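You operate a simulated robot arm through the tools that you are given. There is no shell and no other tool.

You run a simulated robot arm. Do the job below in one go: nothing can be reset, and whatever is moved stays where it is left.

JOB
Glaze and salt the small golden roll, then shut it in the steel box.
Fine: blue brush, glaze cup and salt pump; lay the brush back; leave the other rolls and pumps.

Only the result counts: the job must be done as asked and must still hold three seconds after the hand-in. Knocking over, shifting, dropping, spilling or breaking anything else fails it.

ROBOT AND FRAMES
A 7-joint arm with a two-finger parallel gripper on a trunk, on a base that drives. Base frame: it is fixed to the floor where the robot stands at the start and does not move with it; the origin is under the middle of the robot, x ahead of it, y to its left, z up. Lengths are in mm, angles in rad, forces in N, time in s.
With the tool pointing down near the work surface it reaches from about 360 to 780 mm from the robot's upright axis, wherever it stands. Its first joint turns from -2.496 to 2.496 rad. Places, roughly: blue brush (18x4x2 cm) [2500, 1700, 900]; box [2100, 1500, 900]; box lid [2100, 1500, 1000]; glaze cup [2500, 1750, 1000]; seed pump [2500, 1400, 1000]; small dark roll, small golden roll, small pale rol [2250, 1750, 1000]; steel bench [-600, 1900, 900]; sugar pump [2500, 1300, 1000]. Payload 3 kg.
The tool frame sits at the grasp point between the pads (the TCP): z along the fingers, y along the line on which they close. The tips reach 30 mm beyond it. The gripper opens to 110 mm. The fingers are 20 mm wide and 10 mm thick; the gripper's body (48 by 112 mm) begins 55 mm behind the TCP.
Orientation is that of the tool frame in the base frame, as a unit quaternion [w, x, y, z]. With the fingers straight down and closing along the base's y, the tool's x points along the base's -x, its y along +y and its z along -z.

CONTROLS
- The arm moves only by the tool servo_tool. Its argument "moves" is a list of rows, each an object (a shift or turn left out is 0, a gripper value left out holds the last) with "rotation": the turn, a rotation vector about the tool's x, y, z in units of 45 degrees (1.0 is 45 degrees), a list of three; "delta_pos": the shift along the tool's x, y, z in units of 100 mm (1.0 is 100 mm), a list of three; "jaw": the opening, from 0 (shut) to 1 (fully open). In form: [{"rotation": [wx, wy, wz], "delta_pos": [tx, ty, tz], "jaw": jaw}, ...]. A call has 1 to 20 rows; each row is the pose to reach, as a shift and turn from the pose commanded when the call began, along the tool's axes at that moment. A call with a number of a shift or a turn outside -1 to 1 is refused whole. Rows are played at 5 a second. More than 50 mm and 0.15 rad between two rows, or a gripper value outside its range, and nothing of the call is played. Where a pose cannot be reached the arm comes as near as it can. A force on the tool above 60 N (or 10 N above the force at the start of the call, whichever is more), or a blocked arm, ends the call early, and 0.2 s more pass. The fingers move at their own pace (about 153 mm/s each) and stop on an object; they squeeze with about 36 N. The grip force told is the motor's: it shows also when the fingers shut on nothing. Time passes only in rows, and 0.2 s behind the last, so rows that repeat a pose let the fingers close. It gives the time, the measured TCP pose, the force on the tool (base axes), the opening and the grip force at its end, in the units of the frame above (readings bear some noise), with the torque about the TCP (base axes, N m) and any sound that the robot's microphone picked up.
- Cameras (640 x 400 px; columns grow to the right, rows downward): "scene" is now at [641.4, -210, 1232.1]; the picture's right is [0.00, -0.17, 0.99], its down [-0.87, 0.48, 0.08] and it looks along [-0.49, -0.86, -0.15] (base axes); focal length 214 px, centre (320, 200). "wrist" rides on the gripper at [72, 17, -103] in the tool frame; the picture's right is [-0.23, 0.97, 0.00], its down [-0.76, -0.18, -0.62] and it looks along [-0.61, -0.14, 0.78] (tool axes); focal length 222 px, centre (320, 200). There is no depth. A picture from a camera that has moved, and an enlarged one, comes with that camera's place and axes in the base frame and with its lens.
- capture(camera): a new picture of that camera. No time passes.
- slide_trunk(by): slides the trunk up (or, below 0, down) by that many mm; the arm and the scene camera ride with it, the base frame stays. It gives what a move gives, with no picture.
- drive_base(legs): drives the robot by 1 to 6 legs, each [ahead, turn to the left] in mm and rad, along the robot's own axes; the way and the turn of a leg run together, so that a leg with both is an arc; at most 1500 mm and 3.142 rad a leg. The arm and the cameras ride along, it lands a little off, and it stops where it bumps. It gives what a move gives.
- head_to(pan, tilt): turns the head with the scene camera to pan (to the left, within 1.396 rad either way) and tilt (down, from -0.506 to 1.204), counted from straight ahead of the robot. It gives what a move gives.
- enlarge(camera, box): a new picture of the part [left, top, right, bottom] of that camera's present view, enlarged. No time passes.
- sign_off(): hands the job in; it is judged then, once.

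Nothing tells you exact positions but the pictures and the camera data. Unless the task says otherwise, let go and move clear before handing in.

The tools are called as a command line: name --argument value ..., lists and objects as JSON in quotes. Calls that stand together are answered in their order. servo_tool: Moves the arm, as the interface text tells. Its arguments: {"type":"object","properties":{"moves":{"type":"array"}},"required":["moves"]} The other tools are called the same way: slide_trunk (by) slides the trunk up or down; drive_base (legs) drives the base; head_to (pan, tilt) turns the head that bears the scene camera; capture (camera) takes a picture; enlarge (camera, box) takes an enlarged picture of a part of a camera's view; sign_off () hands the job in.

At the start:

```text
t: 0.0
tool_pos: [580.3, -123.1, 1117.2]
ee_rot: [0.0, 0.001, 1.0, 0.001]
contact_force: [-0.7, -0.4, -0.2]
moment: [0.0, -0.03, -0.03]
opening: 109.9
gripper_force: 0.0
trunk travel left (down, up): [-300.0, 190.0]
robot x, y, heading: [-1.8, -7.2, 0.002]
head pan, tilt: [-1.4, 0.511]
```

scene: 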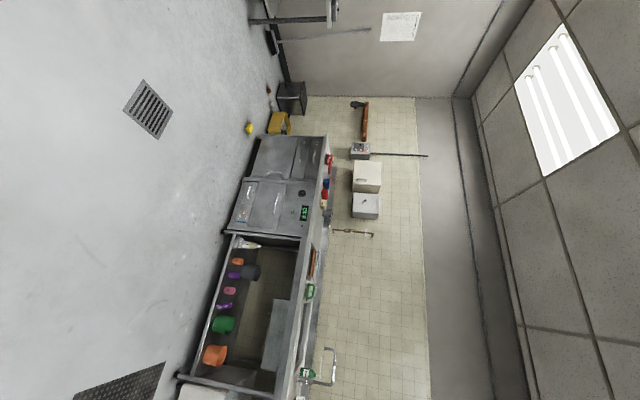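
wrist: 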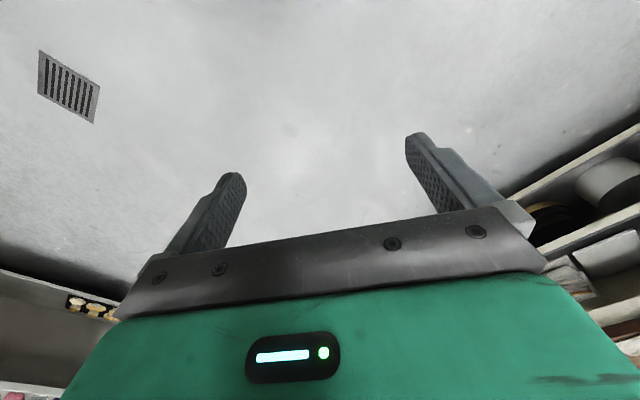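

The scene camera is rolled and looks to the robot's right; the work is said to be ahead-left near x 2100–2500, y 1300–1750. I'll turn the head that way to look first.

head_to --pan 0.6 --tilt 0.2

capture --camera "scene"

```text
t: 1.9
tool_pos: [580.1, -121.9, 1119.0]
ee_rot: [0.0, 0.002, 1.0, 0.0]
contact_force: [-0.4, -0.1, 0.0]
moment: [-0.02, 0.01, 0.0]
opening: 109.9
gripper_force: 0.2
trunk travel left (down, up): [-300.0, 190.0]
robot x, y, heading: [6.9, -4.9, 0.004]
head pan, tilt: [0.6, 0.201]
```

```text
taken
camera scene: at [670.5, -68.0, 1171.0], right [0.0, -0.83, -0.56], down [-0.98, -0.11, 0.16], along [-0.2, 0.55, -0.81], focal length 214 px, centre (320, 200)
```

scene: 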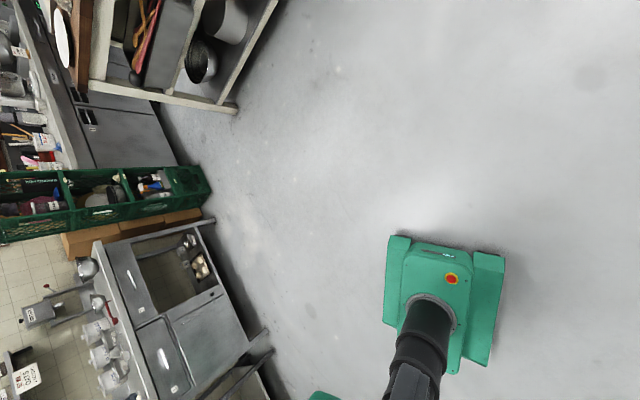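

The scene camera's axes show that its pan axis is now the base x, so it seems to hang from the arm rather than a level head. I'll point it towards the work at about (2300, 1600) and look.

head_to --pan 1.39 --tilt -0.5

capture --camera "scene"

capture --camera "wrist"

```text
t: 3.1
tool_pos: [580.4, -122.9, 1118.0]
ee_rot: [0.0, 0.001, 1.0, 0.0]
contact_force: [0.3, 0.0, 0.4]
moment: [0.03, 0.01, 0.03]
opening: 110.0
gripper_force: 0.1
trunk travel left (down, up): [-300.0, 190.0]
robot x, y, heading: [0.2, -5.2, -0.004]
head pan, tilt: [1.389, -0.499]
```

```text
taken
camera scene: at [729.0, -54.7, 1235.8], right [0.0, -0.18, -0.98], down [-0.88, 0.47, -0.09], along [0.48, 0.86, -0.16], focal length 214 px, centre (320, 200)
```

scene: 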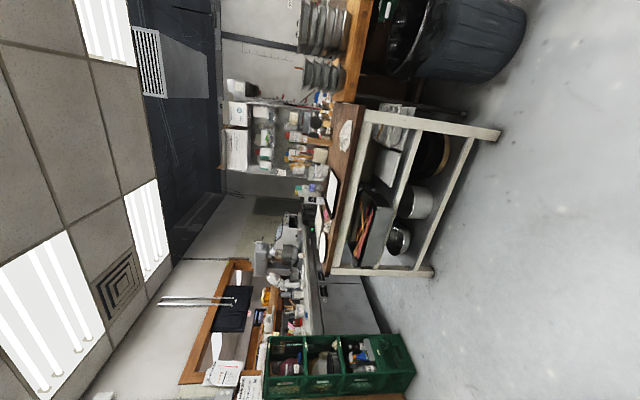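

```text
taken
camera wrist: at [507.2, -105.9, 1222.2], right [0.23, 0.97, 0.0], down [0.76, -0.18, 0.62], along [0.61, -0.14, -0.78], focal length 222 px, centre (320, 200)
```

wrist: 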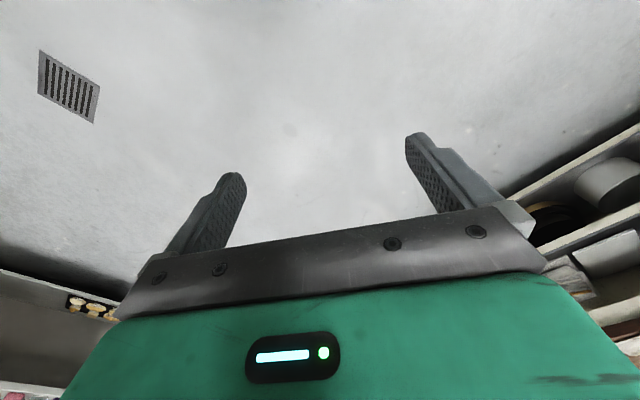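

The view shows a wooden-topped table with a shelf, and more counters behind it. I'll enlarge the region where the listed places should project.

enlarge --camera "scene" --box '[260, 80, 420, 180]'

enlarge --camera "scene" --box '[240, 180, 400, 280]'

```text
4.00 times, centred on (340, 130) of scene
camera zoom: at [729.0, -54.7, 1235.8], right [0.0, -0.18, -0.98], down [-0.88, 0.47, -0.09], along [0.48, 0.86, -0.16], focal length 858 px, centre (240, 480)
```

zoom: 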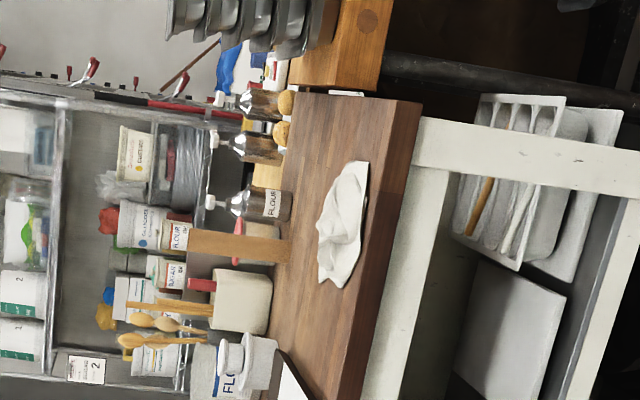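

```text
4.00 times, centred on (320, 230) of scene
camera zoom: at [729.0, -54.7, 1235.8], right [0.0, -0.18, -0.98], down [-0.88, 0.47, -0.09], along [0.48, 0.86, -0.16], focal length 858 px, centre (320, 80)
```

zoom: 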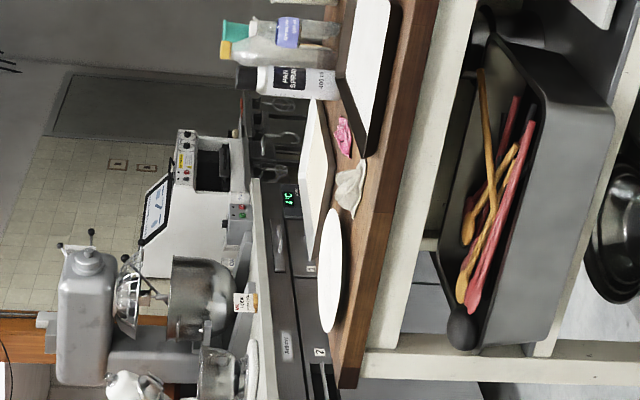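

The pump bottles and round rolls show on the wooden-topped table near where they're listed. I'll turn towards it and drive part of the way for a closer look.

drive_base --legs '[[0, 0.62], [500, 0]]'

head_to --pan 0.0 --tilt -0.5

capture --camera "scene"

capture --camera "wrist"

```text
t: 7.8
tool_pos: [949.6, 534.8, 1118.1]
ee_rot: [0.0, -0.306, 0.952, 0.0]
contact_force: [0.1, -0.4, 0.5]
moment: [-0.04, -0.02, -0.01]
opening: 110.2
gripper_force: 0.0
trunk travel left (down, up): [-300.0, 190.0]
robot x, y, heading: [411.4, 289.1, 0.621]
head pan, tilt: [1.389, -0.499]
```

```text
t: 9.3
tool_pos: [949.5, 534.0, 1119.5]
ee_rot: [0.001, -0.305, 0.952, 0.0]
contact_force: [-0.2, 0.1, 0.8]
moment: [0.03, 0.0, -0.02]
opening: 110.2
gripper_force: 0.0
trunk travel left (down, up): [-300.0, 190.0]
robot x, y, heading: [410.9, 290.3, 0.624]
head pan, tilt: [0.0, -0.499]
```

```text
taken
camera scene: at [1070.0, 624.0, 1181.4], right [0.58, -0.81, 0.0], down [-0.71, -0.51, -0.48], along [0.39, 0.28, -0.88], focal length 214 px, centre (320, 200)
```

scene: 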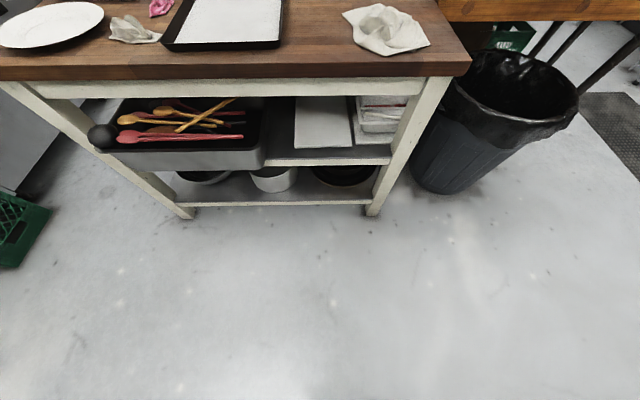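

```text
taken
camera wrist: at [880.1, 505.6, 1222.7], right [-0.38, 0.92, 0.0], down [0.72, 0.3, 0.62], along [0.58, 0.24, -0.78], focal length 222 px, centre (320, 200)
```

wrist: 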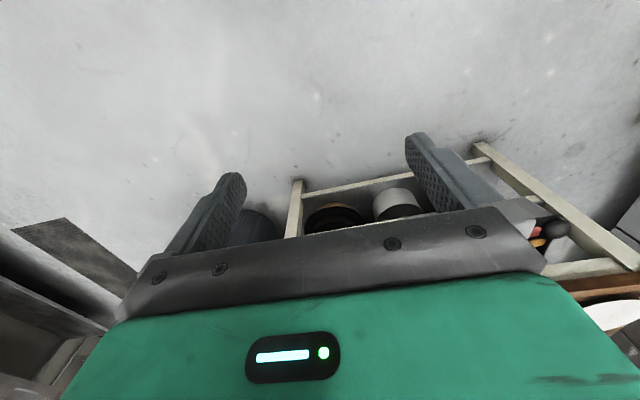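

The table's front edge runs from about (1030, 1445) to (1655, 635), roughly square to my heading. To see if the scene camera rides on the hand, I'll tip the tool forward 45° and look again.

servo_tool --moves '[{"rotation": [0, -0.167, 0]}, {"rotation": [0, -0.333, 0]}, {"rotation": [0, -0.5, 0]}, {"rotation": [0, -0.667, 0]}, {"rotation": [0, -0.833, 0]}, {"rotation": [0, -1, 0]}, {"rotation": [0, -1, 0]}]'

capture --camera "scene"

capture --camera "wrist"

```text
t: 10.9
tool_pos: [948.4, 532.7, 1118.5]
ee_rot: [0.366, -0.283, 0.879, 0.117]
contact_force: [0.1, 0.8, -0.4]
moment: [-0.02, 0.0, 0.0]
opening: 110.1
gripper_force: 0.1
trunk travel left (down, up): [-300.0, 190.0]
robot x, y, heading: [412.6, 289.9, 0.624]
head pan, tilt: [0.0, -0.499]
```

```text
taken
camera scene: at [997.7, 572.1, 1269.2], right [0.58, -0.81, 0.0], down [-0.23, -0.16, -0.96], along [0.78, 0.56, -0.28], focal length 214 px, centre (320, 200)
```

scene: 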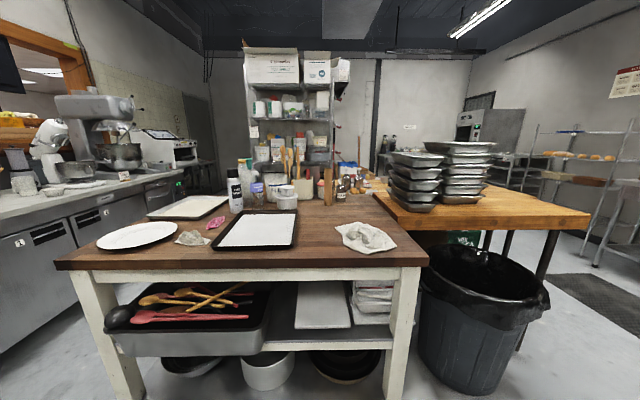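

```text
taken
camera wrist: at [837.8, 475.1, 1141.0], right [-0.44, 0.89, 0.16], down [0.18, -0.09, 0.98], along [0.88, 0.46, -0.12], focal length 222 px, centre (320, 200)
```

wrist: 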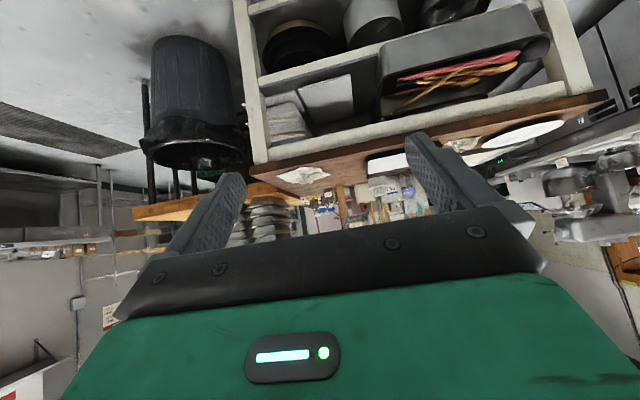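

The scene camera does ride on the hand, and now gives a good forward view: the items sit at the far end of the wooden table. Enlarging that part.

enlarge --camera "scene" --box '[310, 150, 406, 210]'

enlarge --camera "scene" --box '[224, 130, 352, 210]'

```text
6.67 times, centred on (358, 180) of scene
camera zoom: at [997.7, 572.1, 1269.2], right [0.58, -0.81, 0.0], down [-0.23, -0.16, -0.96], along [0.78, 0.56, -0.28], focal length 1430 px, centre (67, 333)
```

zoom: 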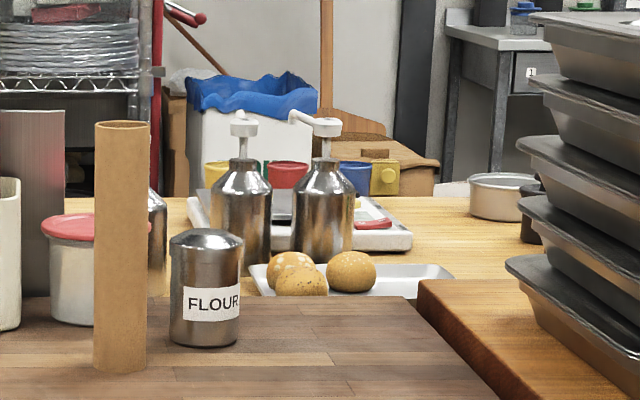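

```text
5.00 times, centred on (288, 170) of scene
camera zoom: at [997.7, 572.1, 1269.2], right [0.58, -0.81, 0.0], down [-0.23, -0.16, -0.96], along [0.78, 0.56, -0.28], focal length 1072 px, centre (480, 350)
```

zoom: 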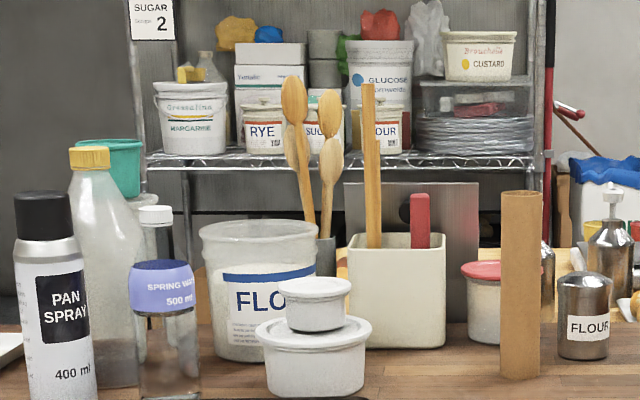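

The real work area (light table with pumps, tray, rolls) is behind the dark front table. I'll raise the trunk and go nearer for an overhead look before picking a way round.

slide_trunk --by 190

drive_base --legs '[[350, 0.03]]'

head_to --pan 0.0 --tilt -0.35

capture --camera "scene"

enlarge --camera "scene" --box '[224, 80, 416, 200]'

```text
t: 13.0
tool_pos: [949.1, 534.6, 1309.2]
ee_rot: [0.365, -0.283, 0.879, 0.117]
contact_force: [-0.7, -0.4, -0.7]
moment: [-0.01, -0.05, -0.02]
opening: 110.1
gripper_force: 0.2
trunk travel left (down, up): [-490.0, 0.0]
robot x, y, heading: [417.3, 290.4, 0.623]
head pan, tilt: [0.0, -0.499]
```

```text
t: 15.3
tool_pos: [1231.2, 761.7, 1308.5]
ee_rot: [0.363, -0.295, 0.876, 0.121]
contact_force: [0.5, 0.3, -0.6]
moment: [0.0, 0.0, 0.02]
opening: 110.2
gripper_force: 0.1
trunk travel left (down, up): [-490.0, 0.0]
robot x, y, heading: [703.7, 501.6, 0.65]
head pan, tilt: [0.0, -0.499]
```

```text
t: 16.0
tool_pos: [1229.7, 762.9, 1308.2]
ee_rot: [0.363, -0.294, 0.876, 0.122]
contact_force: [-0.1, -0.6, 0.0]
moment: [0.0, 0.04, -0.02]
opening: 110.0
gripper_force: 0.1
trunk travel left (down, up): [-490.0, 0.0]
robot x, y, heading: [699.6, 500.8, 0.647]
head pan, tilt: [0.0, -0.351]
```

```text
taken
camera scene: at [1277.2, 800.6, 1445.7], right [0.6, -0.8, 0.0], down [-0.33, -0.25, -0.91], along [0.72, 0.55, -0.42], focal length 214 px, centre (320, 200)
```

scene: 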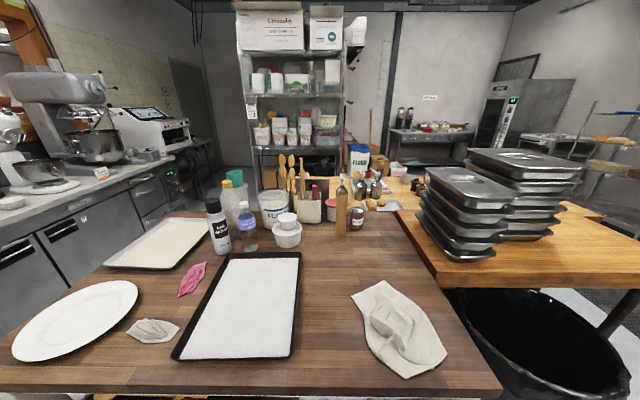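

```text
3.33 times, centred on (320, 140) of scene
camera zoom: at [1277.2, 800.6, 1445.7], right [0.6, -0.8, 0.0], down [-0.33, -0.25, -0.91], along [0.72, 0.55, -0.42], focal length 715 px, centre (320, 400)
```

zoom: 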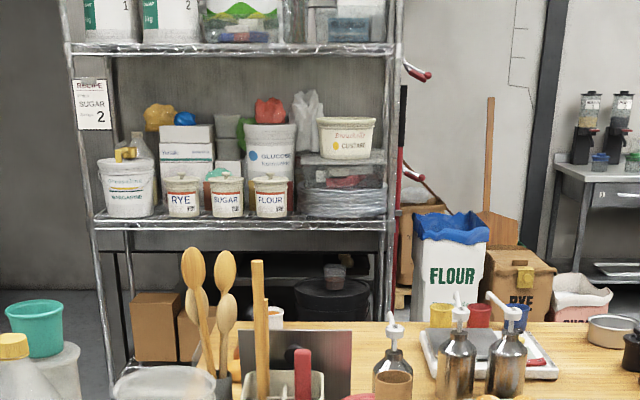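

Three metal pumps stand in a row on the far light table: salt about (2500, 1530), then seed and sugar, as placed. I'll go round the front table by its left end, stopping first to look at the passage.

drive_base --legs '[[0, 0.986], [800, 0], [0, -0.75]]'

capture --camera "scene"

```text
t: 24.9
tool_pos: [1097.6, 1683.5, 1309.8]
ee_rot: [0.346, -0.398, 0.834, 0.164]
contact_force: [0.5, -0.5, -0.5]
moment: [0.05, -0.02, 0.0]
opening: 110.1
gripper_force: 0.1
trunk travel left (down, up): [-490.0, 0.0]
robot x, y, heading: [629.4, 1319.9, 0.889]
head pan, tilt: [0.0, -0.351]
```

```text
taken
camera scene: at [1135.4, 1733.6, 1445.5], right [0.78, -0.63, 0.0], down [-0.26, -0.33, -0.91], along [0.57, 0.7, -0.42], focal length 214 px, centre (320, 200)
```

scene: 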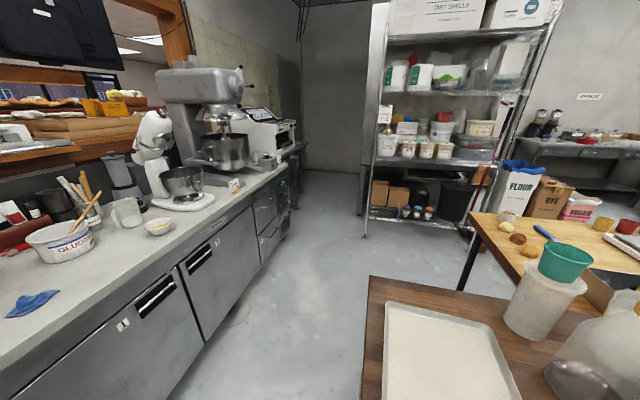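

The light table's left end is open to the aisle, with the three small rolls and the blue brush near that end. I'll drive up the aisle past the dark table's corner, then turn to face the light table's end.

drive_base --legs '[[0, 0.476], [592, 0], [0, -0.72], [1000, 0]]'

capture --camera "scene"

```text
t: 36.4
tool_pos: [2080.2, 2744.0, 1309.2]
ee_rot: [0.362, -0.295, 0.876, 0.122]
contact_force: [0.6, 0.2, -0.2]
moment: [-0.01, -0.01, -0.01]
opening: 109.7
gripper_force: 0.1
trunk travel left (down, up): [-490.0, 0.0]
robot x, y, heading: [1537.3, 2501.2, 0.656]
head pan, tilt: [0.0, -0.351]
```

```text
taken
camera scene: at [2127.5, 2783.2, 1446.0], right [0.61, -0.8, 0.0], down [-0.34, -0.26, -0.91], along [0.72, 0.55, -0.42], focal length 214 px, centre (320, 200)
```

scene: 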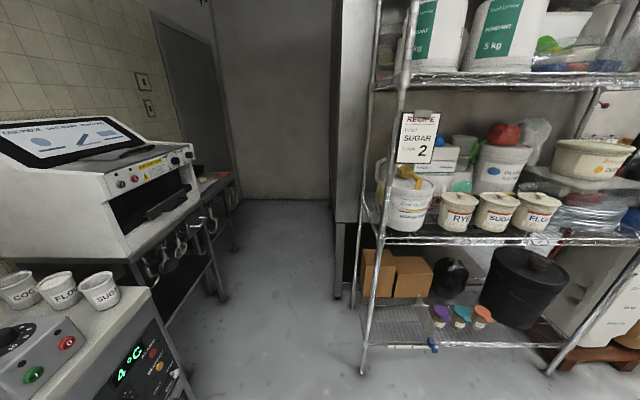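

I'm beside the rack, in the aisle; now I'll turn right to face the light table's end and look before going nearer.

drive_base --legs '[[0, -1.49]]'

capture --camera "scene"

enlarge --camera "scene" --box '[160, 100, 480, 300]'

```text
t: 40.5
tool_pos: [1834.6, 1981.9, 1310.6]
ee_rot: [0.351, 0.368, 0.848, -0.152]
contact_force: [-0.1, -0.3, 1.1]
moment: [-0.03, -0.01, 0.01]
opening: 109.8
gripper_force: 0.0
trunk travel left (down, up): [-490.0, 0.0]
robot x, y, heading: [1574.2, 2530.1, -0.82]
head pan, tilt: [0.0, -0.351]
```

```text
taken
camera scene: at [1873.9, 1940.9, 1446.7], right [-0.73, -0.68, 0.0], down [-0.29, 0.31, -0.91], along [0.62, -0.66, -0.42], focal length 214 px, centre (320, 200)
```

scene: 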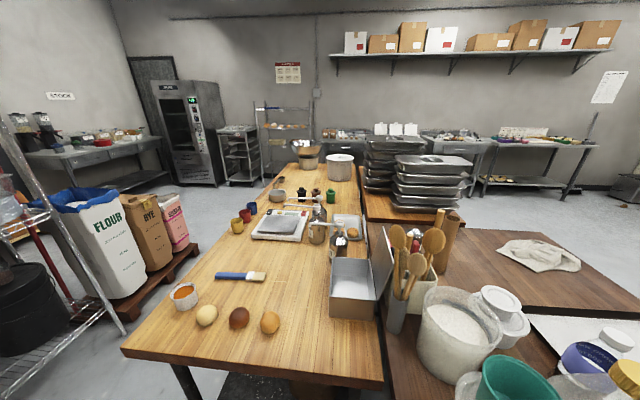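

```text
2.00 times, centred on (320, 200) of scene
camera zoom: at [1873.9, 1940.9, 1446.7], right [-0.73, -0.68, 0.0], down [-0.29, 0.31, -0.91], along [0.62, -0.66, -0.42], focal length 429 px, centre (320, 200)
```

zoom: 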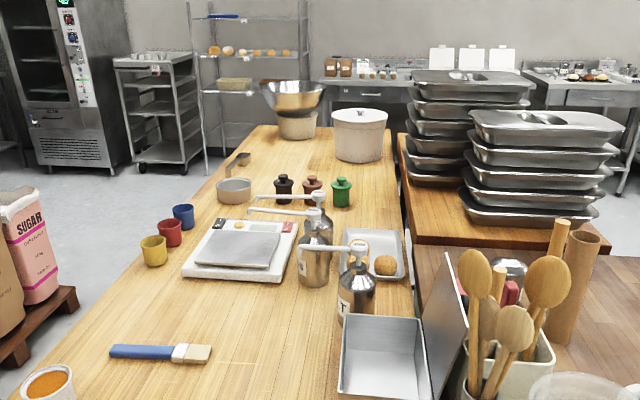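

Now the whole work area is visible: glaze cup, pale/dark/golden rolls, brush with a blue handle, three pumps and the open steel box with its raised lid. I'll check the pump labels and see how big my base is before moving in.

enlarge --camera "scene" --box '[290, 190, 386, 250]'

enlarge --camera "scene" --box '[310, 220, 438, 300]'

enlarge --camera "scene" --box '[150, 260, 310, 360]'

head_to --pan 0.0 --tilt 1.2

capture --camera "scene"

```text
6.67 times, centred on (338, 220) of scene
camera zoom: at [1873.9, 1940.9, 1446.7], right [-0.73, -0.68, 0.0], down [-0.29, 0.31, -0.91], along [0.62, -0.66, -0.42], focal length 1430 px, centre (200, 67)
```

zoom: 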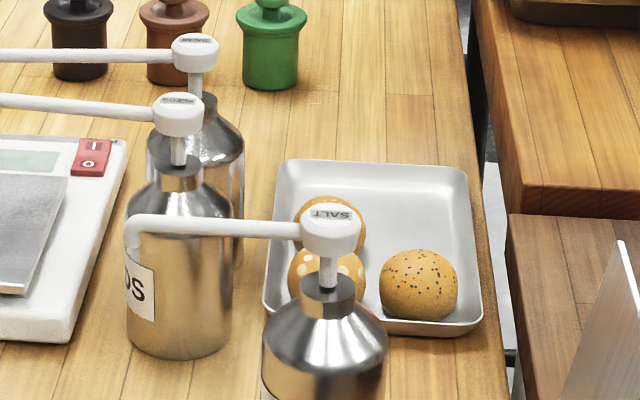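

```text
5.00 times, centred on (374, 260) of scene
camera zoom: at [1873.9, 1940.9, 1446.7], right [-0.73, -0.68, 0.0], down [-0.29, 0.31, -0.91], along [0.62, -0.66, -0.42], focal length 1072 px, centre (50, -100)
```

zoom: 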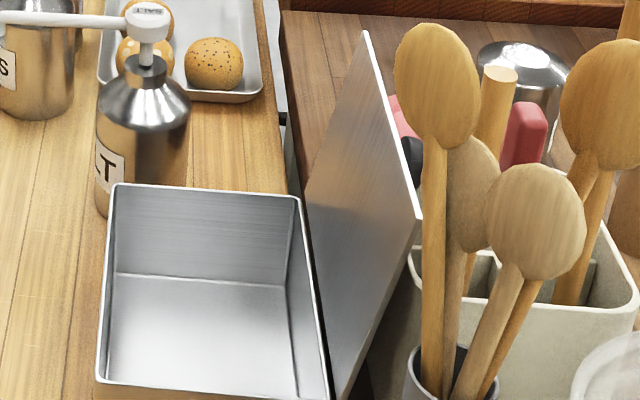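

```text
4.00 times, centred on (230, 310) of scene
camera zoom: at [1873.9, 1940.9, 1446.7], right [-0.73, -0.68, 0.0], down [-0.29, 0.31, -0.91], along [0.62, -0.66, -0.42], focal length 858 px, centre (680, -240)
```

zoom: 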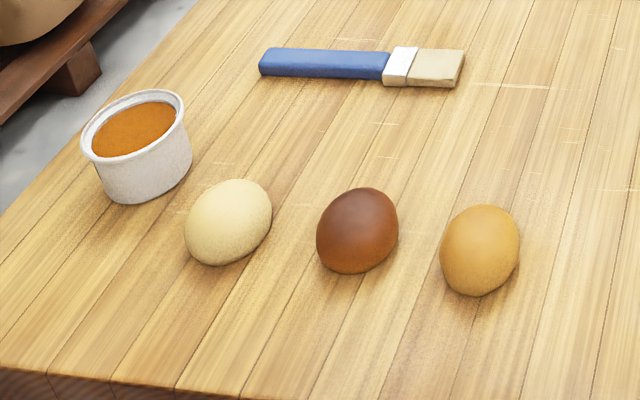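

```text
t: 42.1
tool_pos: [1834.3, 1982.6, 1311.6]
ee_rot: [0.351, 0.369, 0.847, -0.154]
contact_force: [0.1, 0.6, 0.5]
moment: [0.0, 0.0, 0.0]
opening: 110.2
gripper_force: 0.1
trunk travel left (down, up): [-490.0, 0.0]
robot x, y, heading: [1573.1, 2532.0, -0.817]
head pan, tilt: [0.0, 1.201]
```

```text
taken
camera scene: at [1802.1, 2017.8, 1369.9], right [-0.73, -0.68, 0.0], down [-0.62, 0.67, 0.4], along [-0.27, 0.29, -0.92], focal length 214 px, centre (320, 200)
```

scene: 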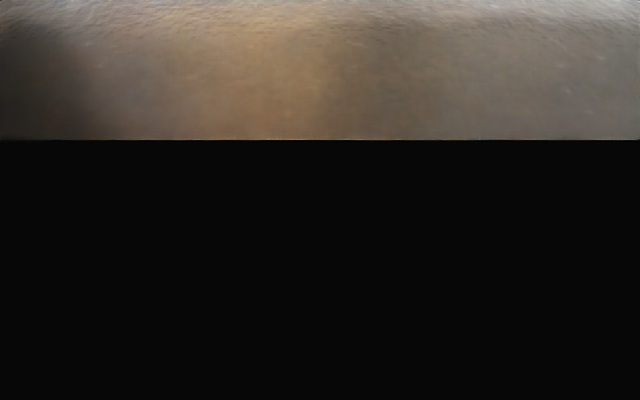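

The pump nearest the box is labelled SALT, its spout pointing left; the box has a hinged lid standing open on its right. I'll drive in to stand about 340 mm off the table's end, facing it.

head_to --pan 0.0 --tilt 0.1

drive_base --legs '[[0, 0.028], [400, 0]]'

capture --camera "scene"

```text
t: 43.5
tool_pos: [1833.6, 1982.5, 1309.9]
ee_rot: [0.351, 0.369, 0.847, -0.153]
contact_force: [-0.6, -1.0, -0.6]
moment: [0.01, -0.01, 0.0]
opening: 110.1
gripper_force: 0.0
trunk travel left (down, up): [-490.0, 0.0]
robot x, y, heading: [1571.9, 2534.6, -0.812]
head pan, tilt: [0.0, 0.099]
```

```text
t: 46.3
tool_pos: [2124.2, 1710.1, 1310.6]
ee_rot: [0.353, 0.357, 0.852, -0.148]
contact_force: [0.8, 0.3, 0.0]
moment: [0.02, 0.02, 0.06]
opening: 109.9
gripper_force: 0.1
trunk travel left (down, up): [-490.0, 0.0]
robot x, y, heading: [1850.0, 2250.8, -0.791]
head pan, tilt: [0.0, 0.099]
```

```text
taken
camera scene: at [2154.8, 1679.9, 1408.0], right [-0.71, -0.7, 0.0], down [-0.54, 0.55, -0.63], along [0.44, -0.45, -0.77], focal length 214 px, centre (320, 200)
```

scene: 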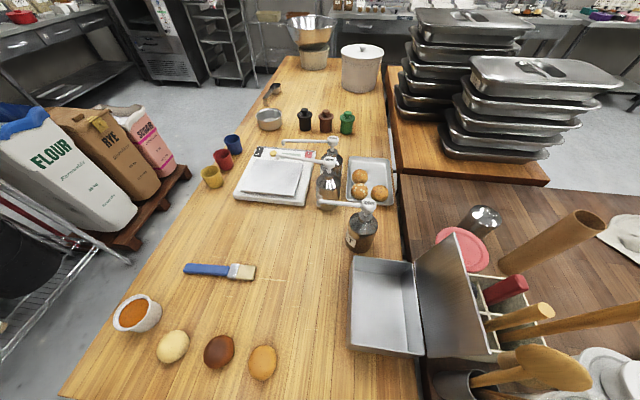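

Clear view from here. I'll make the final approach and square up to the table.

drive_base --legs '[[185, 0], [0, -0.136]]'

head_to --pan 0.0 --tilt 0.4

capture --camera "scene"

```text
t: 48.4
tool_pos: [2177.5, 1548.6, 1310.9]
ee_rot: [0.342, 0.414, 0.826, -0.172]
contact_force: [0.0, -0.4, -0.9]
moment: [0.01, 0.01, 0.01]
opening: 110.0
gripper_force: 0.0
trunk travel left (down, up): [-490.0, 0.0]
robot x, y, heading: [1980.2, 2124.0, -0.925]
head pan, tilt: [0.0, 0.099]
```

```text
t: 49.2
tool_pos: [2176.6, 1548.1, 1311.0]
ee_rot: [0.342, 0.414, 0.826, -0.171]
contact_force: [-0.7, -0.1, -0.3]
moment: [0.0, -0.01, -0.04]
opening: 110.3
gripper_force: 0.1
trunk travel left (down, up): [-490.0, 0.0]
robot x, y, heading: [1981.2, 2124.3, -0.924]
head pan, tilt: [0.0, 0.4]
```

```text
taken
camera scene: at [2191.1, 1530.6, 1389.1], right [-0.8, -0.6, 0.0], down [-0.55, 0.74, -0.38], along [0.22, -0.3, -0.93], focal length 214 px, centre (320, 200)
```

scene: 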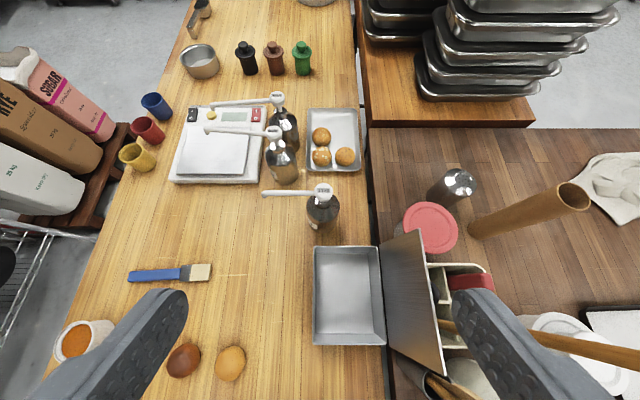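

From above I can fix positions well; triangulating between views suggests the table top is nearer 860–870 than 900. I'll set the tool straight down and take a measured overhead picture.

servo_tool --moves '[{"rotation": [0, 0.167, 0]}, {"rotation": [0, 0.333, 0]}, {"rotation": [0, 0.5, 0]}, {"rotation": [0, 0.667, 0]}, {"rotation": [0, 0.833, 0]}, {"rotation": [0, 1, 0]}, {"rotation": [0, 1, 0]}]'

head_to --pan 0.0 --tilt 0.0

capture --camera "scene"

capture --camera "wrist"

```text
t: 50.8
tool_pos: [2178.2, 1548.9, 1311.2]
ee_rot: [-0.001, 0.448, 0.894, 0.001]
contact_force: [-0.3, 0.2, -0.2]
moment: [-0.03, 0.02, 0.03]
opening: 110.2
gripper_force: 0.0
trunk travel left (down, up): [-490.0, 0.0]
robot x, y, heading: [1984.1, 2127.1, -0.93]
head pan, tilt: [0.0, 0.4]
```

```text
t: 51.7
tool_pos: [2177.2, 1549.3, 1311.5]
ee_rot: [-0.001, 0.448, 0.894, 0.0]
contact_force: [0.2, 0.2, -0.2]
moment: [-0.02, 0.03, 0.04]
opening: 110.1
gripper_force: 0.0
trunk travel left (down, up): [-490.0, 0.0]
robot x, y, heading: [1981.4, 2127.7, -0.924]
head pan, tilt: [0.0, 0.0]
```

```text
taken
camera scene: at [2242.0, 1462.9, 1350.8], right [-0.8, -0.6, 0.0], down [-0.6, 0.8, 0.0], along [0.0, 0.0, -1.0], focal length 214 px, centre (320, 200)
```

scene: 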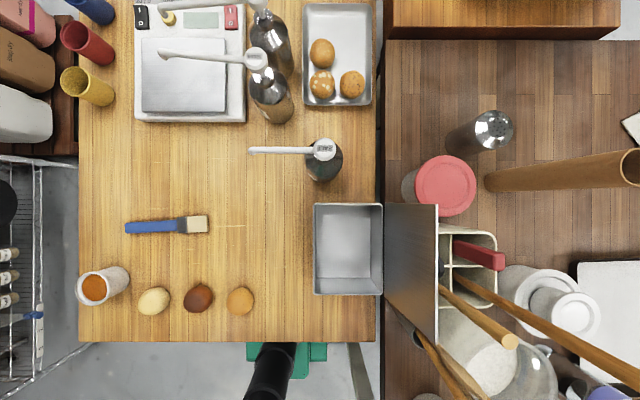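

```text
taken
camera wrist: at [2147.3, 1616.6, 1415.1], right [0.92, 0.4, 0.0], down [0.31, -0.72, 0.62], along [0.25, -0.57, -0.78], focal length 222 px, centre (320, 200)
```

wrist: 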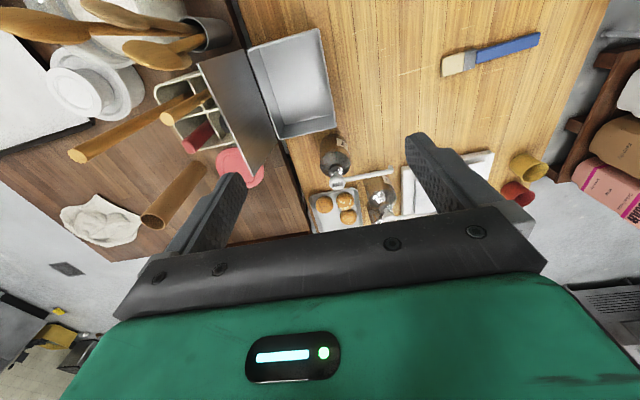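

This straight-down view is ideal. I'll shift left and down by a known amount and take a second one to get true depth.

servo_tool --moves '[{"delta_pos": [0, 0.33, 0.33]}, {"delta_pos": [0, 0.67, 0.67]}, {"delta_pos": [0, 1, 1]}, {"delta_pos": [0, 1, 1]}]'

servo_tool --moves '[{"delta_pos": [0, 0.33, 0]}, {"delta_pos": [0, 0.67, 0]}, {"delta_pos": [0, 1, 0]}, {"delta_pos": [0, 1, 0]}]'

capture --camera "scene"

enlarge --camera "scene" --box '[144, 200, 464, 400]'

enlarge --camera "scene" --box '[320, 0, 640, 200]'

```text
t: 52.7
tool_pos: [2255.8, 1607.0, 1211.0]
ee_rot: [-0.001, 0.448, 0.894, 0.0]
contact_force: [-0.1, -0.2, -0.4]
moment: [0.02, 0.03, -0.04]
opening: 109.8
gripper_force: 0.2
trunk travel left (down, up): [-490.0, 0.0]
robot x, y, heading: [1982.7, 2123.2, -0.931]
head pan, tilt: [0.0, 0.0]
```

```text
t: 53.7
tool_pos: [2337.7, 1666.5, 1212.2]
ee_rot: [0.0, 0.448, 0.894, 0.0]
contact_force: [0.7, 0.4, 0.1]
moment: [-0.01, 0.02, 0.01]
opening: 110.2
gripper_force: 0.0
trunk travel left (down, up): [-490.0, 0.0]
robot x, y, heading: [1984.1, 2126.1, -0.93]
head pan, tilt: [0.0, 0.0]
```

```text
taken
camera scene: at [2401.4, 1582.2, 1251.0], right [-0.8, -0.6, 0.0], down [-0.6, 0.8, 0.0], along [0.0, 0.0, -1.0], focal length 214 px, centre (320, 200)
```

scene: 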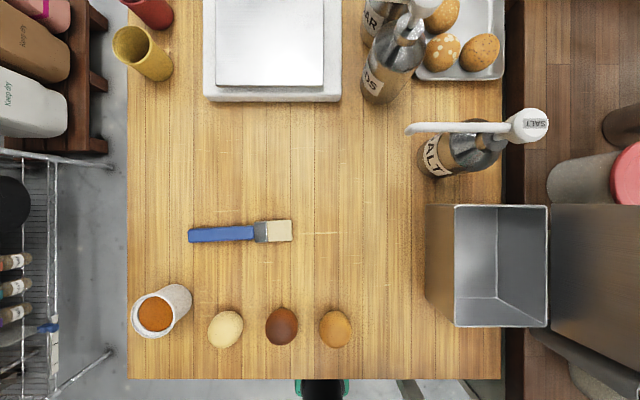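

```text
2.00 times, centred on (304, 300) of scene
camera zoom: at [2401.4, 1582.2, 1251.0], right [-0.8, -0.6, 0.0], down [-0.6, 0.8, 0.0], along [0.0, 0.0, -1.0], focal length 429 px, centre (352, 0)
```

zoom: 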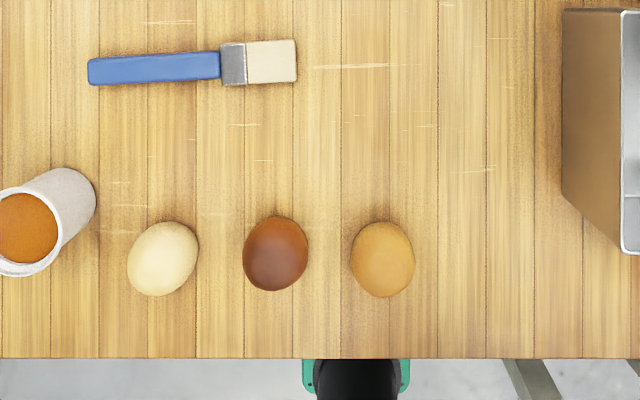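

```text
2.00 times, centred on (480, 100) of scene
camera zoom: at [2401.4, 1582.2, 1251.0], right [-0.8, -0.6, 0.0], down [-0.6, 0.8, 0.0], along [0.0, 0.0, -1.0], focal length 429 px, centre (0, 400)
```

zoom: 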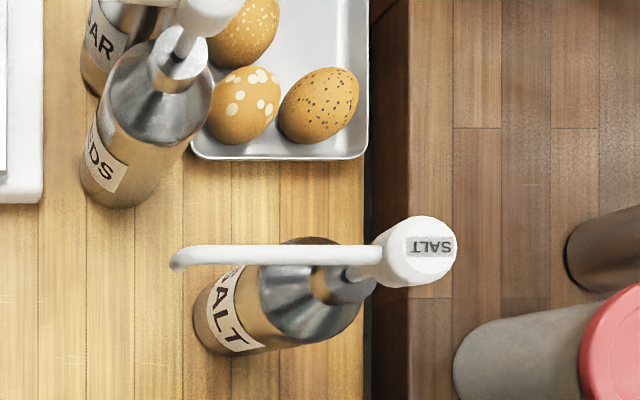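

Scale comparison puts the table somewhere around 850–865, so I'll measure it by touch on a clear patch right of the brush. First descend above that patch.

servo_tool --moves '[{"delta_pos": [0.1, -0.27, 0.33]}, {"delta_pos": [0.2, -0.53, 0.67]}, {"delta_pos": [0.2, -0.8, 1]}, {"delta_pos": [0.2, -0.8, 1]}]'

servo_tool --moves '[{"delta_pos": [0, 0, 0.33]}, {"delta_pos": [0, 0, 0.67]}, {"delta_pos": [0, 0, 1]}, {"delta_pos": [0, 0, 1]}]'

servo_tool --moves '[{"delta_pos": [0, 0, 0.3]}, {"delta_pos": [0, 0, 0.6]}, {"delta_pos": [0, 0, 0.6]}]'

capture --camera "scene"

capture --camera "wrist"

```text
t: 54.7
tool_pos: [2260.2, 1633.8, 1115.2]
ee_rot: [0.0, 0.448, 0.894, 0.0]
contact_force: [0.3, -0.6, 0.5]
moment: [-0.04, -0.03, 0.03]
opening: 110.2
gripper_force: 0.0
trunk travel left (down, up): [-490.0, 0.0]
robot x, y, heading: [1987.0, 2128.6, -0.928]
head pan, tilt: [0.0, 0.0]
```

```text
t: 55.7
tool_pos: [2259.9, 1635.4, 1011.8]
ee_rot: [0.0, 0.448, 0.894, 0.0]
contact_force: [0.3, -0.5, -0.1]
moment: [0.02, 0.01, -0.02]
opening: 109.8
gripper_force: 0.1
trunk travel left (down, up): [-490.0, 0.0]
robot x, y, heading: [1983.9, 2121.7, -0.921]
head pan, tilt: [0.0, 0.0]
```

```text
t: 56.5
tool_pos: [2260.2, 1634.7, 950.7]
ee_rot: [0.0, 0.449, 0.894, 0.0]
contact_force: [0.3, 0.3, 0.7]
moment: [0.0, 0.01, 0.01]
opening: 109.9
gripper_force: 0.1
trunk travel left (down, up): [-490.0, 0.0]
robot x, y, heading: [1979.9, 2127.3, -0.927]
head pan, tilt: [0.0, 0.0]
```

```text
taken
camera scene: at [2325.1, 1549.0, 990.4], right [-0.8, -0.6, 0.0], down [-0.6, 0.8, 0.0], along [0.0, 0.0, -1.0], focal length 214 px, centre (320, 200)
```

scene: 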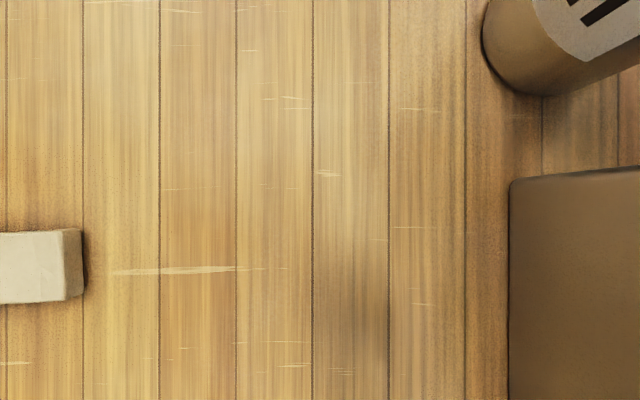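

```text
taken
camera wrist: at [2230.4, 1702.8, 1054.8], right [0.92, 0.4, 0.0], down [0.31, -0.72, 0.62], along [0.25, -0.57, -0.78], focal length 222 px, centre (320, 200)
```

wrist: 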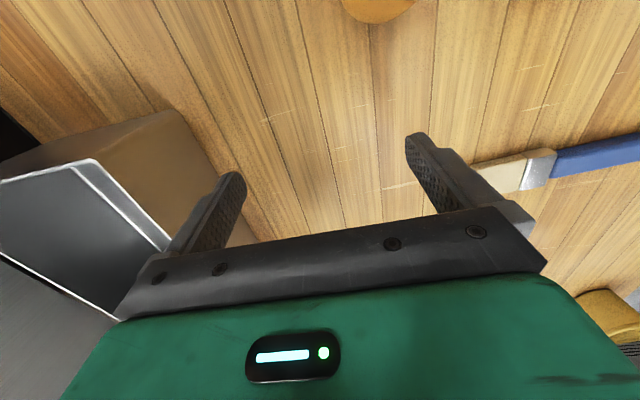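

Plank spacing in the last two views gives the table top at about z = 869. I'll confirm by touching gently.

servo_tool --moves '[{"delta_pos": [0, 0, 0.3]}, {"delta_pos": [0, 0, 0.45]}, {"delta_pos": [0, 0, 0.48]}, {"delta_pos": [0, 0, 0.5]}, {"delta_pos": [0, 0, 0.52]}]'

```text
t: 57.7
tool_pos: [2260.9, 1635.1, 900.0]
ee_rot: [0.0, 0.448, 0.894, 0.0]
contact_force: [1.8, 0.1, 10.6]
moment: [0.45, -0.48, 0.04]
opening: 109.9
gripper_force: 0.0
trunk travel left (down, up): [-490.0, 0.0]
robot x, y, heading: [1979.0, 2128.8, -0.926]
head pan, tilt: [0.0, 0.0]
```

Contact at TCP z≈900 confirms the table top at 870. Next I'll lift and turn the hand a quarter turn so the fingers can close across the brush handle, which lies near (F 113, L 3041) in my table axes.

servo_tool --moves '[{"delta_pos": [0, 0.3, -0.4]}, {"delta_pos": [0, 0.6, -0.8]}, {"delta_pos": [0, 0.8, -1]}, {"delta_pos": [0, 1, -1]}]'

servo_tool --moves '[{"delta_pos": [0, 0.3, -0.3], "rotation": [0, 0, -0.167]}, {"delta_pos": [0, 0.6, -0.6], "rotation": [0, 0, -0.333]}, {"delta_pos": [0, 0.8, -0.6], "rotation": [0, 0, -0.5]}, {"delta_pos": [0, 0.8, -0.6], "rotation": [0, 0, -0.667]}, {"delta_pos": [0, 0.8, -0.6], "rotation": [0, 0, -0.833]}, {"delta_pos": [0, 0.8, -0.6], "rotation": [0, 0, -1]}]'

servo_tool --moves '[{"rotation": [0, 0, -0.167]}, {"rotation": [0, 0, -0.333]}, {"rotation": [0, 0, -0.5]}, {"rotation": [0, 0, -0.667]}, {"rotation": [0, 0, -0.833]}, {"rotation": [0, 0, -1]}, {"rotation": [0, 0, -1]}]'

capture --camera "scene"

capture --camera "wrist"

```text
t: 58.7
tool_pos: [2341.6, 1696.2, 999.7]
ee_rot: [0.001, 0.448, 0.894, 0.0]
contact_force: [0.0, 0.0, 0.7]
moment: [0.04, 0.0, 0.0]
opening: 110.0
gripper_force: 0.2
trunk travel left (down, up): [-490.0, 0.0]
robot x, y, heading: [1984.3, 2126.5, -0.93]
head pan, tilt: [0.0, 0.0]
```

```text
t: 60.1
tool_pos: [2405.1, 1742.6, 1059.1]
ee_rot: [0.001, 0.071, 0.997, 0.0]
contact_force: [0.1, -0.3, -0.4]
moment: [-0.01, -0.05, 0.01]
opening: 109.9
gripper_force: 0.0
trunk travel left (down, up): [-490.0, 0.0]
robot x, y, heading: [1979.9, 2128.8, -0.926]
head pan, tilt: [0.0, 0.0]
```

```text
t: 61.7
tool_pos: [2406.2, 1744.6, 1058.8]
ee_rot: [0.0, -0.316, 0.949, 0.0]
contact_force: [0.4, 0.5, -0.2]
moment: [0.0, -0.01, 0.01]
opening: 110.3
gripper_force: 0.0
trunk travel left (down, up): [-490.0, 0.0]
robot x, y, heading: [1983.2, 2127.1, -0.93]
head pan, tilt: [0.0, 0.0]
```

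```text
taken
camera scene: at [2492.7, 1812.3, 1098.4], right [0.6, -0.8, 0.0], down [-0.8, -0.6, 0.0], along [0.0, 0.0, -1.0], focal length 214 px, centre (320, 200)
```

scene: 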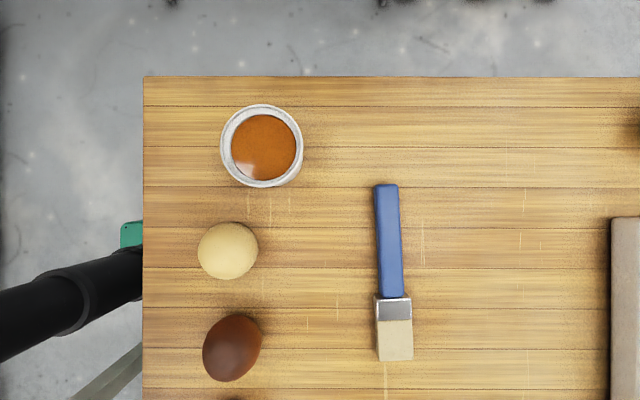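

```text
taken
camera wrist: at [2337.5, 1713.9, 1162.7], right [-0.4, 0.92, 0.0], down [0.72, 0.31, 0.62], along [0.57, 0.25, -0.78], focal length 222 px, centre (320, 200)
```

wrist: 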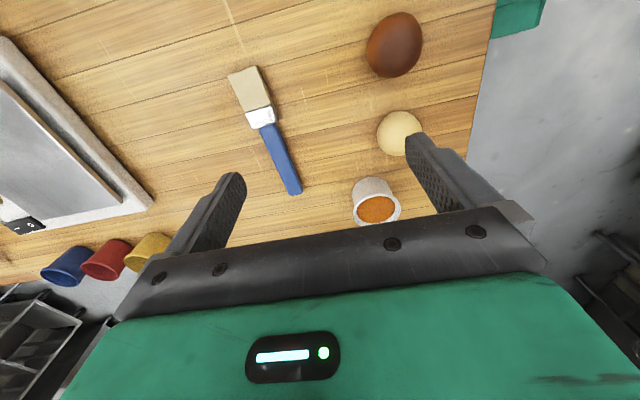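

Cup centre is about (F −5, L 3128), brush handle at (F 113, L 3042), skewed about 3°. I'll line up over the handle, part-close the jaws and go down onto it.

servo_tool --moves '[{"delta_pos": [-0.37, -0.33, 0.3], "rotation": [0, 0, -0.07], "jaw": 0.6}, {"delta_pos": [-0.74, -0.66, 0.6], "rotation": [0, 0, -0.07], "jaw": 0.6}, {"delta_pos": [-0.74, -0.66, 0.8], "rotation": [0, 0, -0.07], "jaw": 0.6}, {"delta_pos": [-0.74, -0.66, 0.8], "rotation": [0, 0, -0.07], "jaw": 0.6}]'

capture --camera "scene"

capture --camera "wrist"

```text
refused: row 1 steps farther than a row can; nothing moved
```

```text
taken
camera scene: at [2492.7, 1812.3, 1098.4], right [0.6, -0.8, 0.0], down [-0.8, -0.6, 0.0], along [0.0, 0.0, -1.0], focal length 214 px, centre (320, 200)
```

scene: 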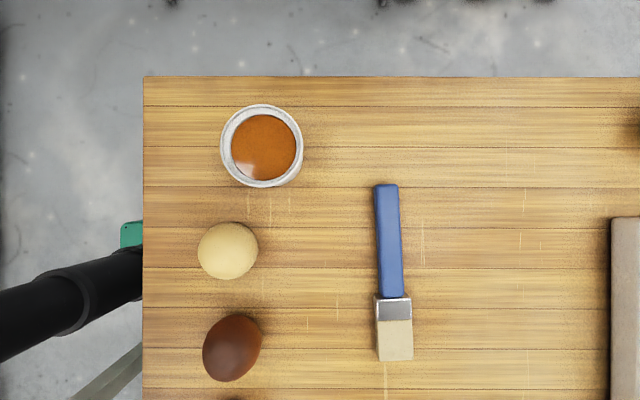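

```text
taken
camera wrist: at [2337.5, 1713.9, 1162.7], right [-0.4, 0.92, 0.0], down [0.72, 0.31, 0.62], along [0.57, 0.25, -0.78], focal length 222 px, centre (320, 200)
```

wrist: 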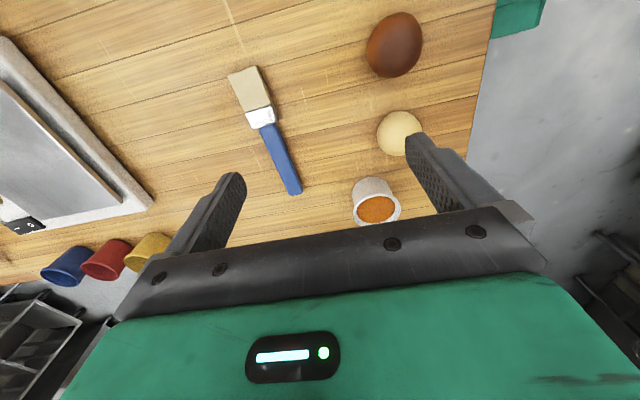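

The row step was over 50 mm (straight-line), so I'll use smaller steps for the same move over the handle.

servo_tool --moves '[{"delta_pos": [-0.25, -0.22, 0.2], "rotation": [0, 0, -0.07], "jaw": 0.6}, {"delta_pos": [-0.5, -0.44, 0.4], "rotation": [0, 0, -0.07], "jaw": 0.6}, {"delta_pos": [-0.74, -0.66, 0.6], "rotation": [0, 0, -0.07], "jaw": 0.6}, {"delta_pos": [-0.74, -0.66, 0.8], "rotation": [0, 0, -0.07], "jaw": 0.6}, {"delta_pos": [-0.74, -0.66, 0.8], "rotation": [0, 0, -0.07], "jaw": 0.6}]'

capture --camera "scene"

capture --camera "wrist"

```text
t: 62.9
tool_pos: [2506.2, 1734.8, 979.5]
ee_rot: [-0.001, -0.341, 0.94, 0.0]
contact_force: [0.0, 0.4, 0.1]
moment: [-0.03, 0.04, -0.02]
opening: 66.0
gripper_force: 0.1
trunk travel left (down, up): [-490.0, 0.0]
robot x, y, heading: [1983.2, 2127.4, -0.929]
head pan, tilt: [0.0, 0.0]
```

```text
taken
camera scene: at [2589.2, 1807.9, 1018.3], right [0.64, -0.77, 0.0], down [-0.77, -0.64, 0.0], along [0.0, 0.0, -1.0], focal length 214 px, centre (320, 200)
```

scene: 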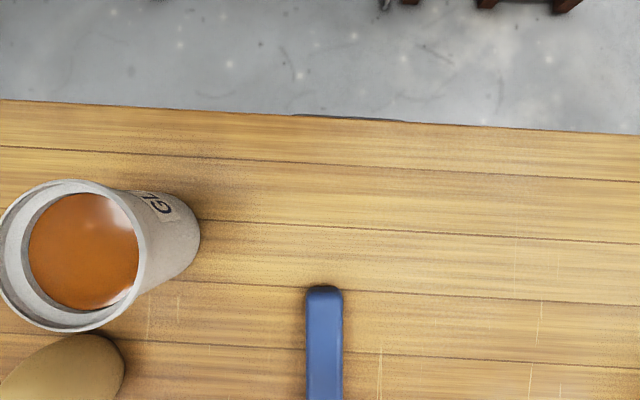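

```text
taken
camera wrist: at [2439.2, 1701.3, 1082.5], right [-0.45, 0.89, 0.0], down [0.7, 0.35, 0.62], along [0.56, 0.28, -0.78], focal length 222 px, centre (320, 200)
```

wrist: 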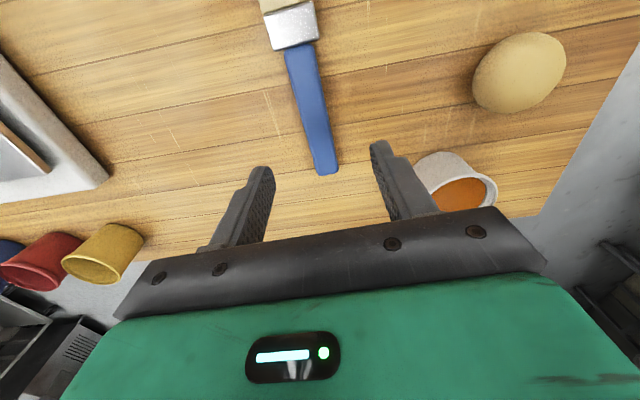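

The handle is centred between the fingers and aligned. Going down to 2 mm above table contact and closing.

servo_tool --moves '[{"delta_pos": [0, 0, 0.4], "jaw": 0.6}, {"delta_pos": [0, 0, 0.7], "jaw": 0.6}, {"delta_pos": [0, 0, 0.77], "jaw": 0.6}, {"delta_pos": [0, 0, 0.77], "jaw": 0.0}, {"delta_pos": [0, 0, 0.77], "jaw": 0.0}, {"delta_pos": [0, 0, 0.77], "jaw": 0.0}, {"delta_pos": [0, 0, 0.77], "jaw": 0.0}]'

capture --camera "wrist"

```text
t: 64.5
tool_pos: [2504.7, 1736.0, 902.4]
ee_rot: [-0.001, -0.341, 0.94, 0.0]
contact_force: [1.4, 0.1, -0.2]
moment: [-0.01, -0.01, 0.04]
opening: 22.5
gripper_force: 35.9
trunk travel left (down, up): [-490.0, 0.0]
robot x, y, heading: [1983.6, 2125.8, -0.925]
head pan, tilt: [0.0, 0.0]
```

```text
taken
camera wrist: at [2438.3, 1701.8, 1006.2], right [-0.45, 0.89, 0.0], down [0.7, 0.35, 0.62], along [0.56, 0.28, -0.78], focal length 222 px, centre (320, 200)
```

wrist: 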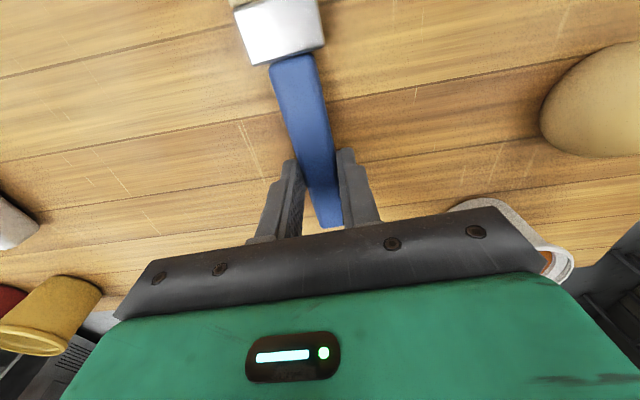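

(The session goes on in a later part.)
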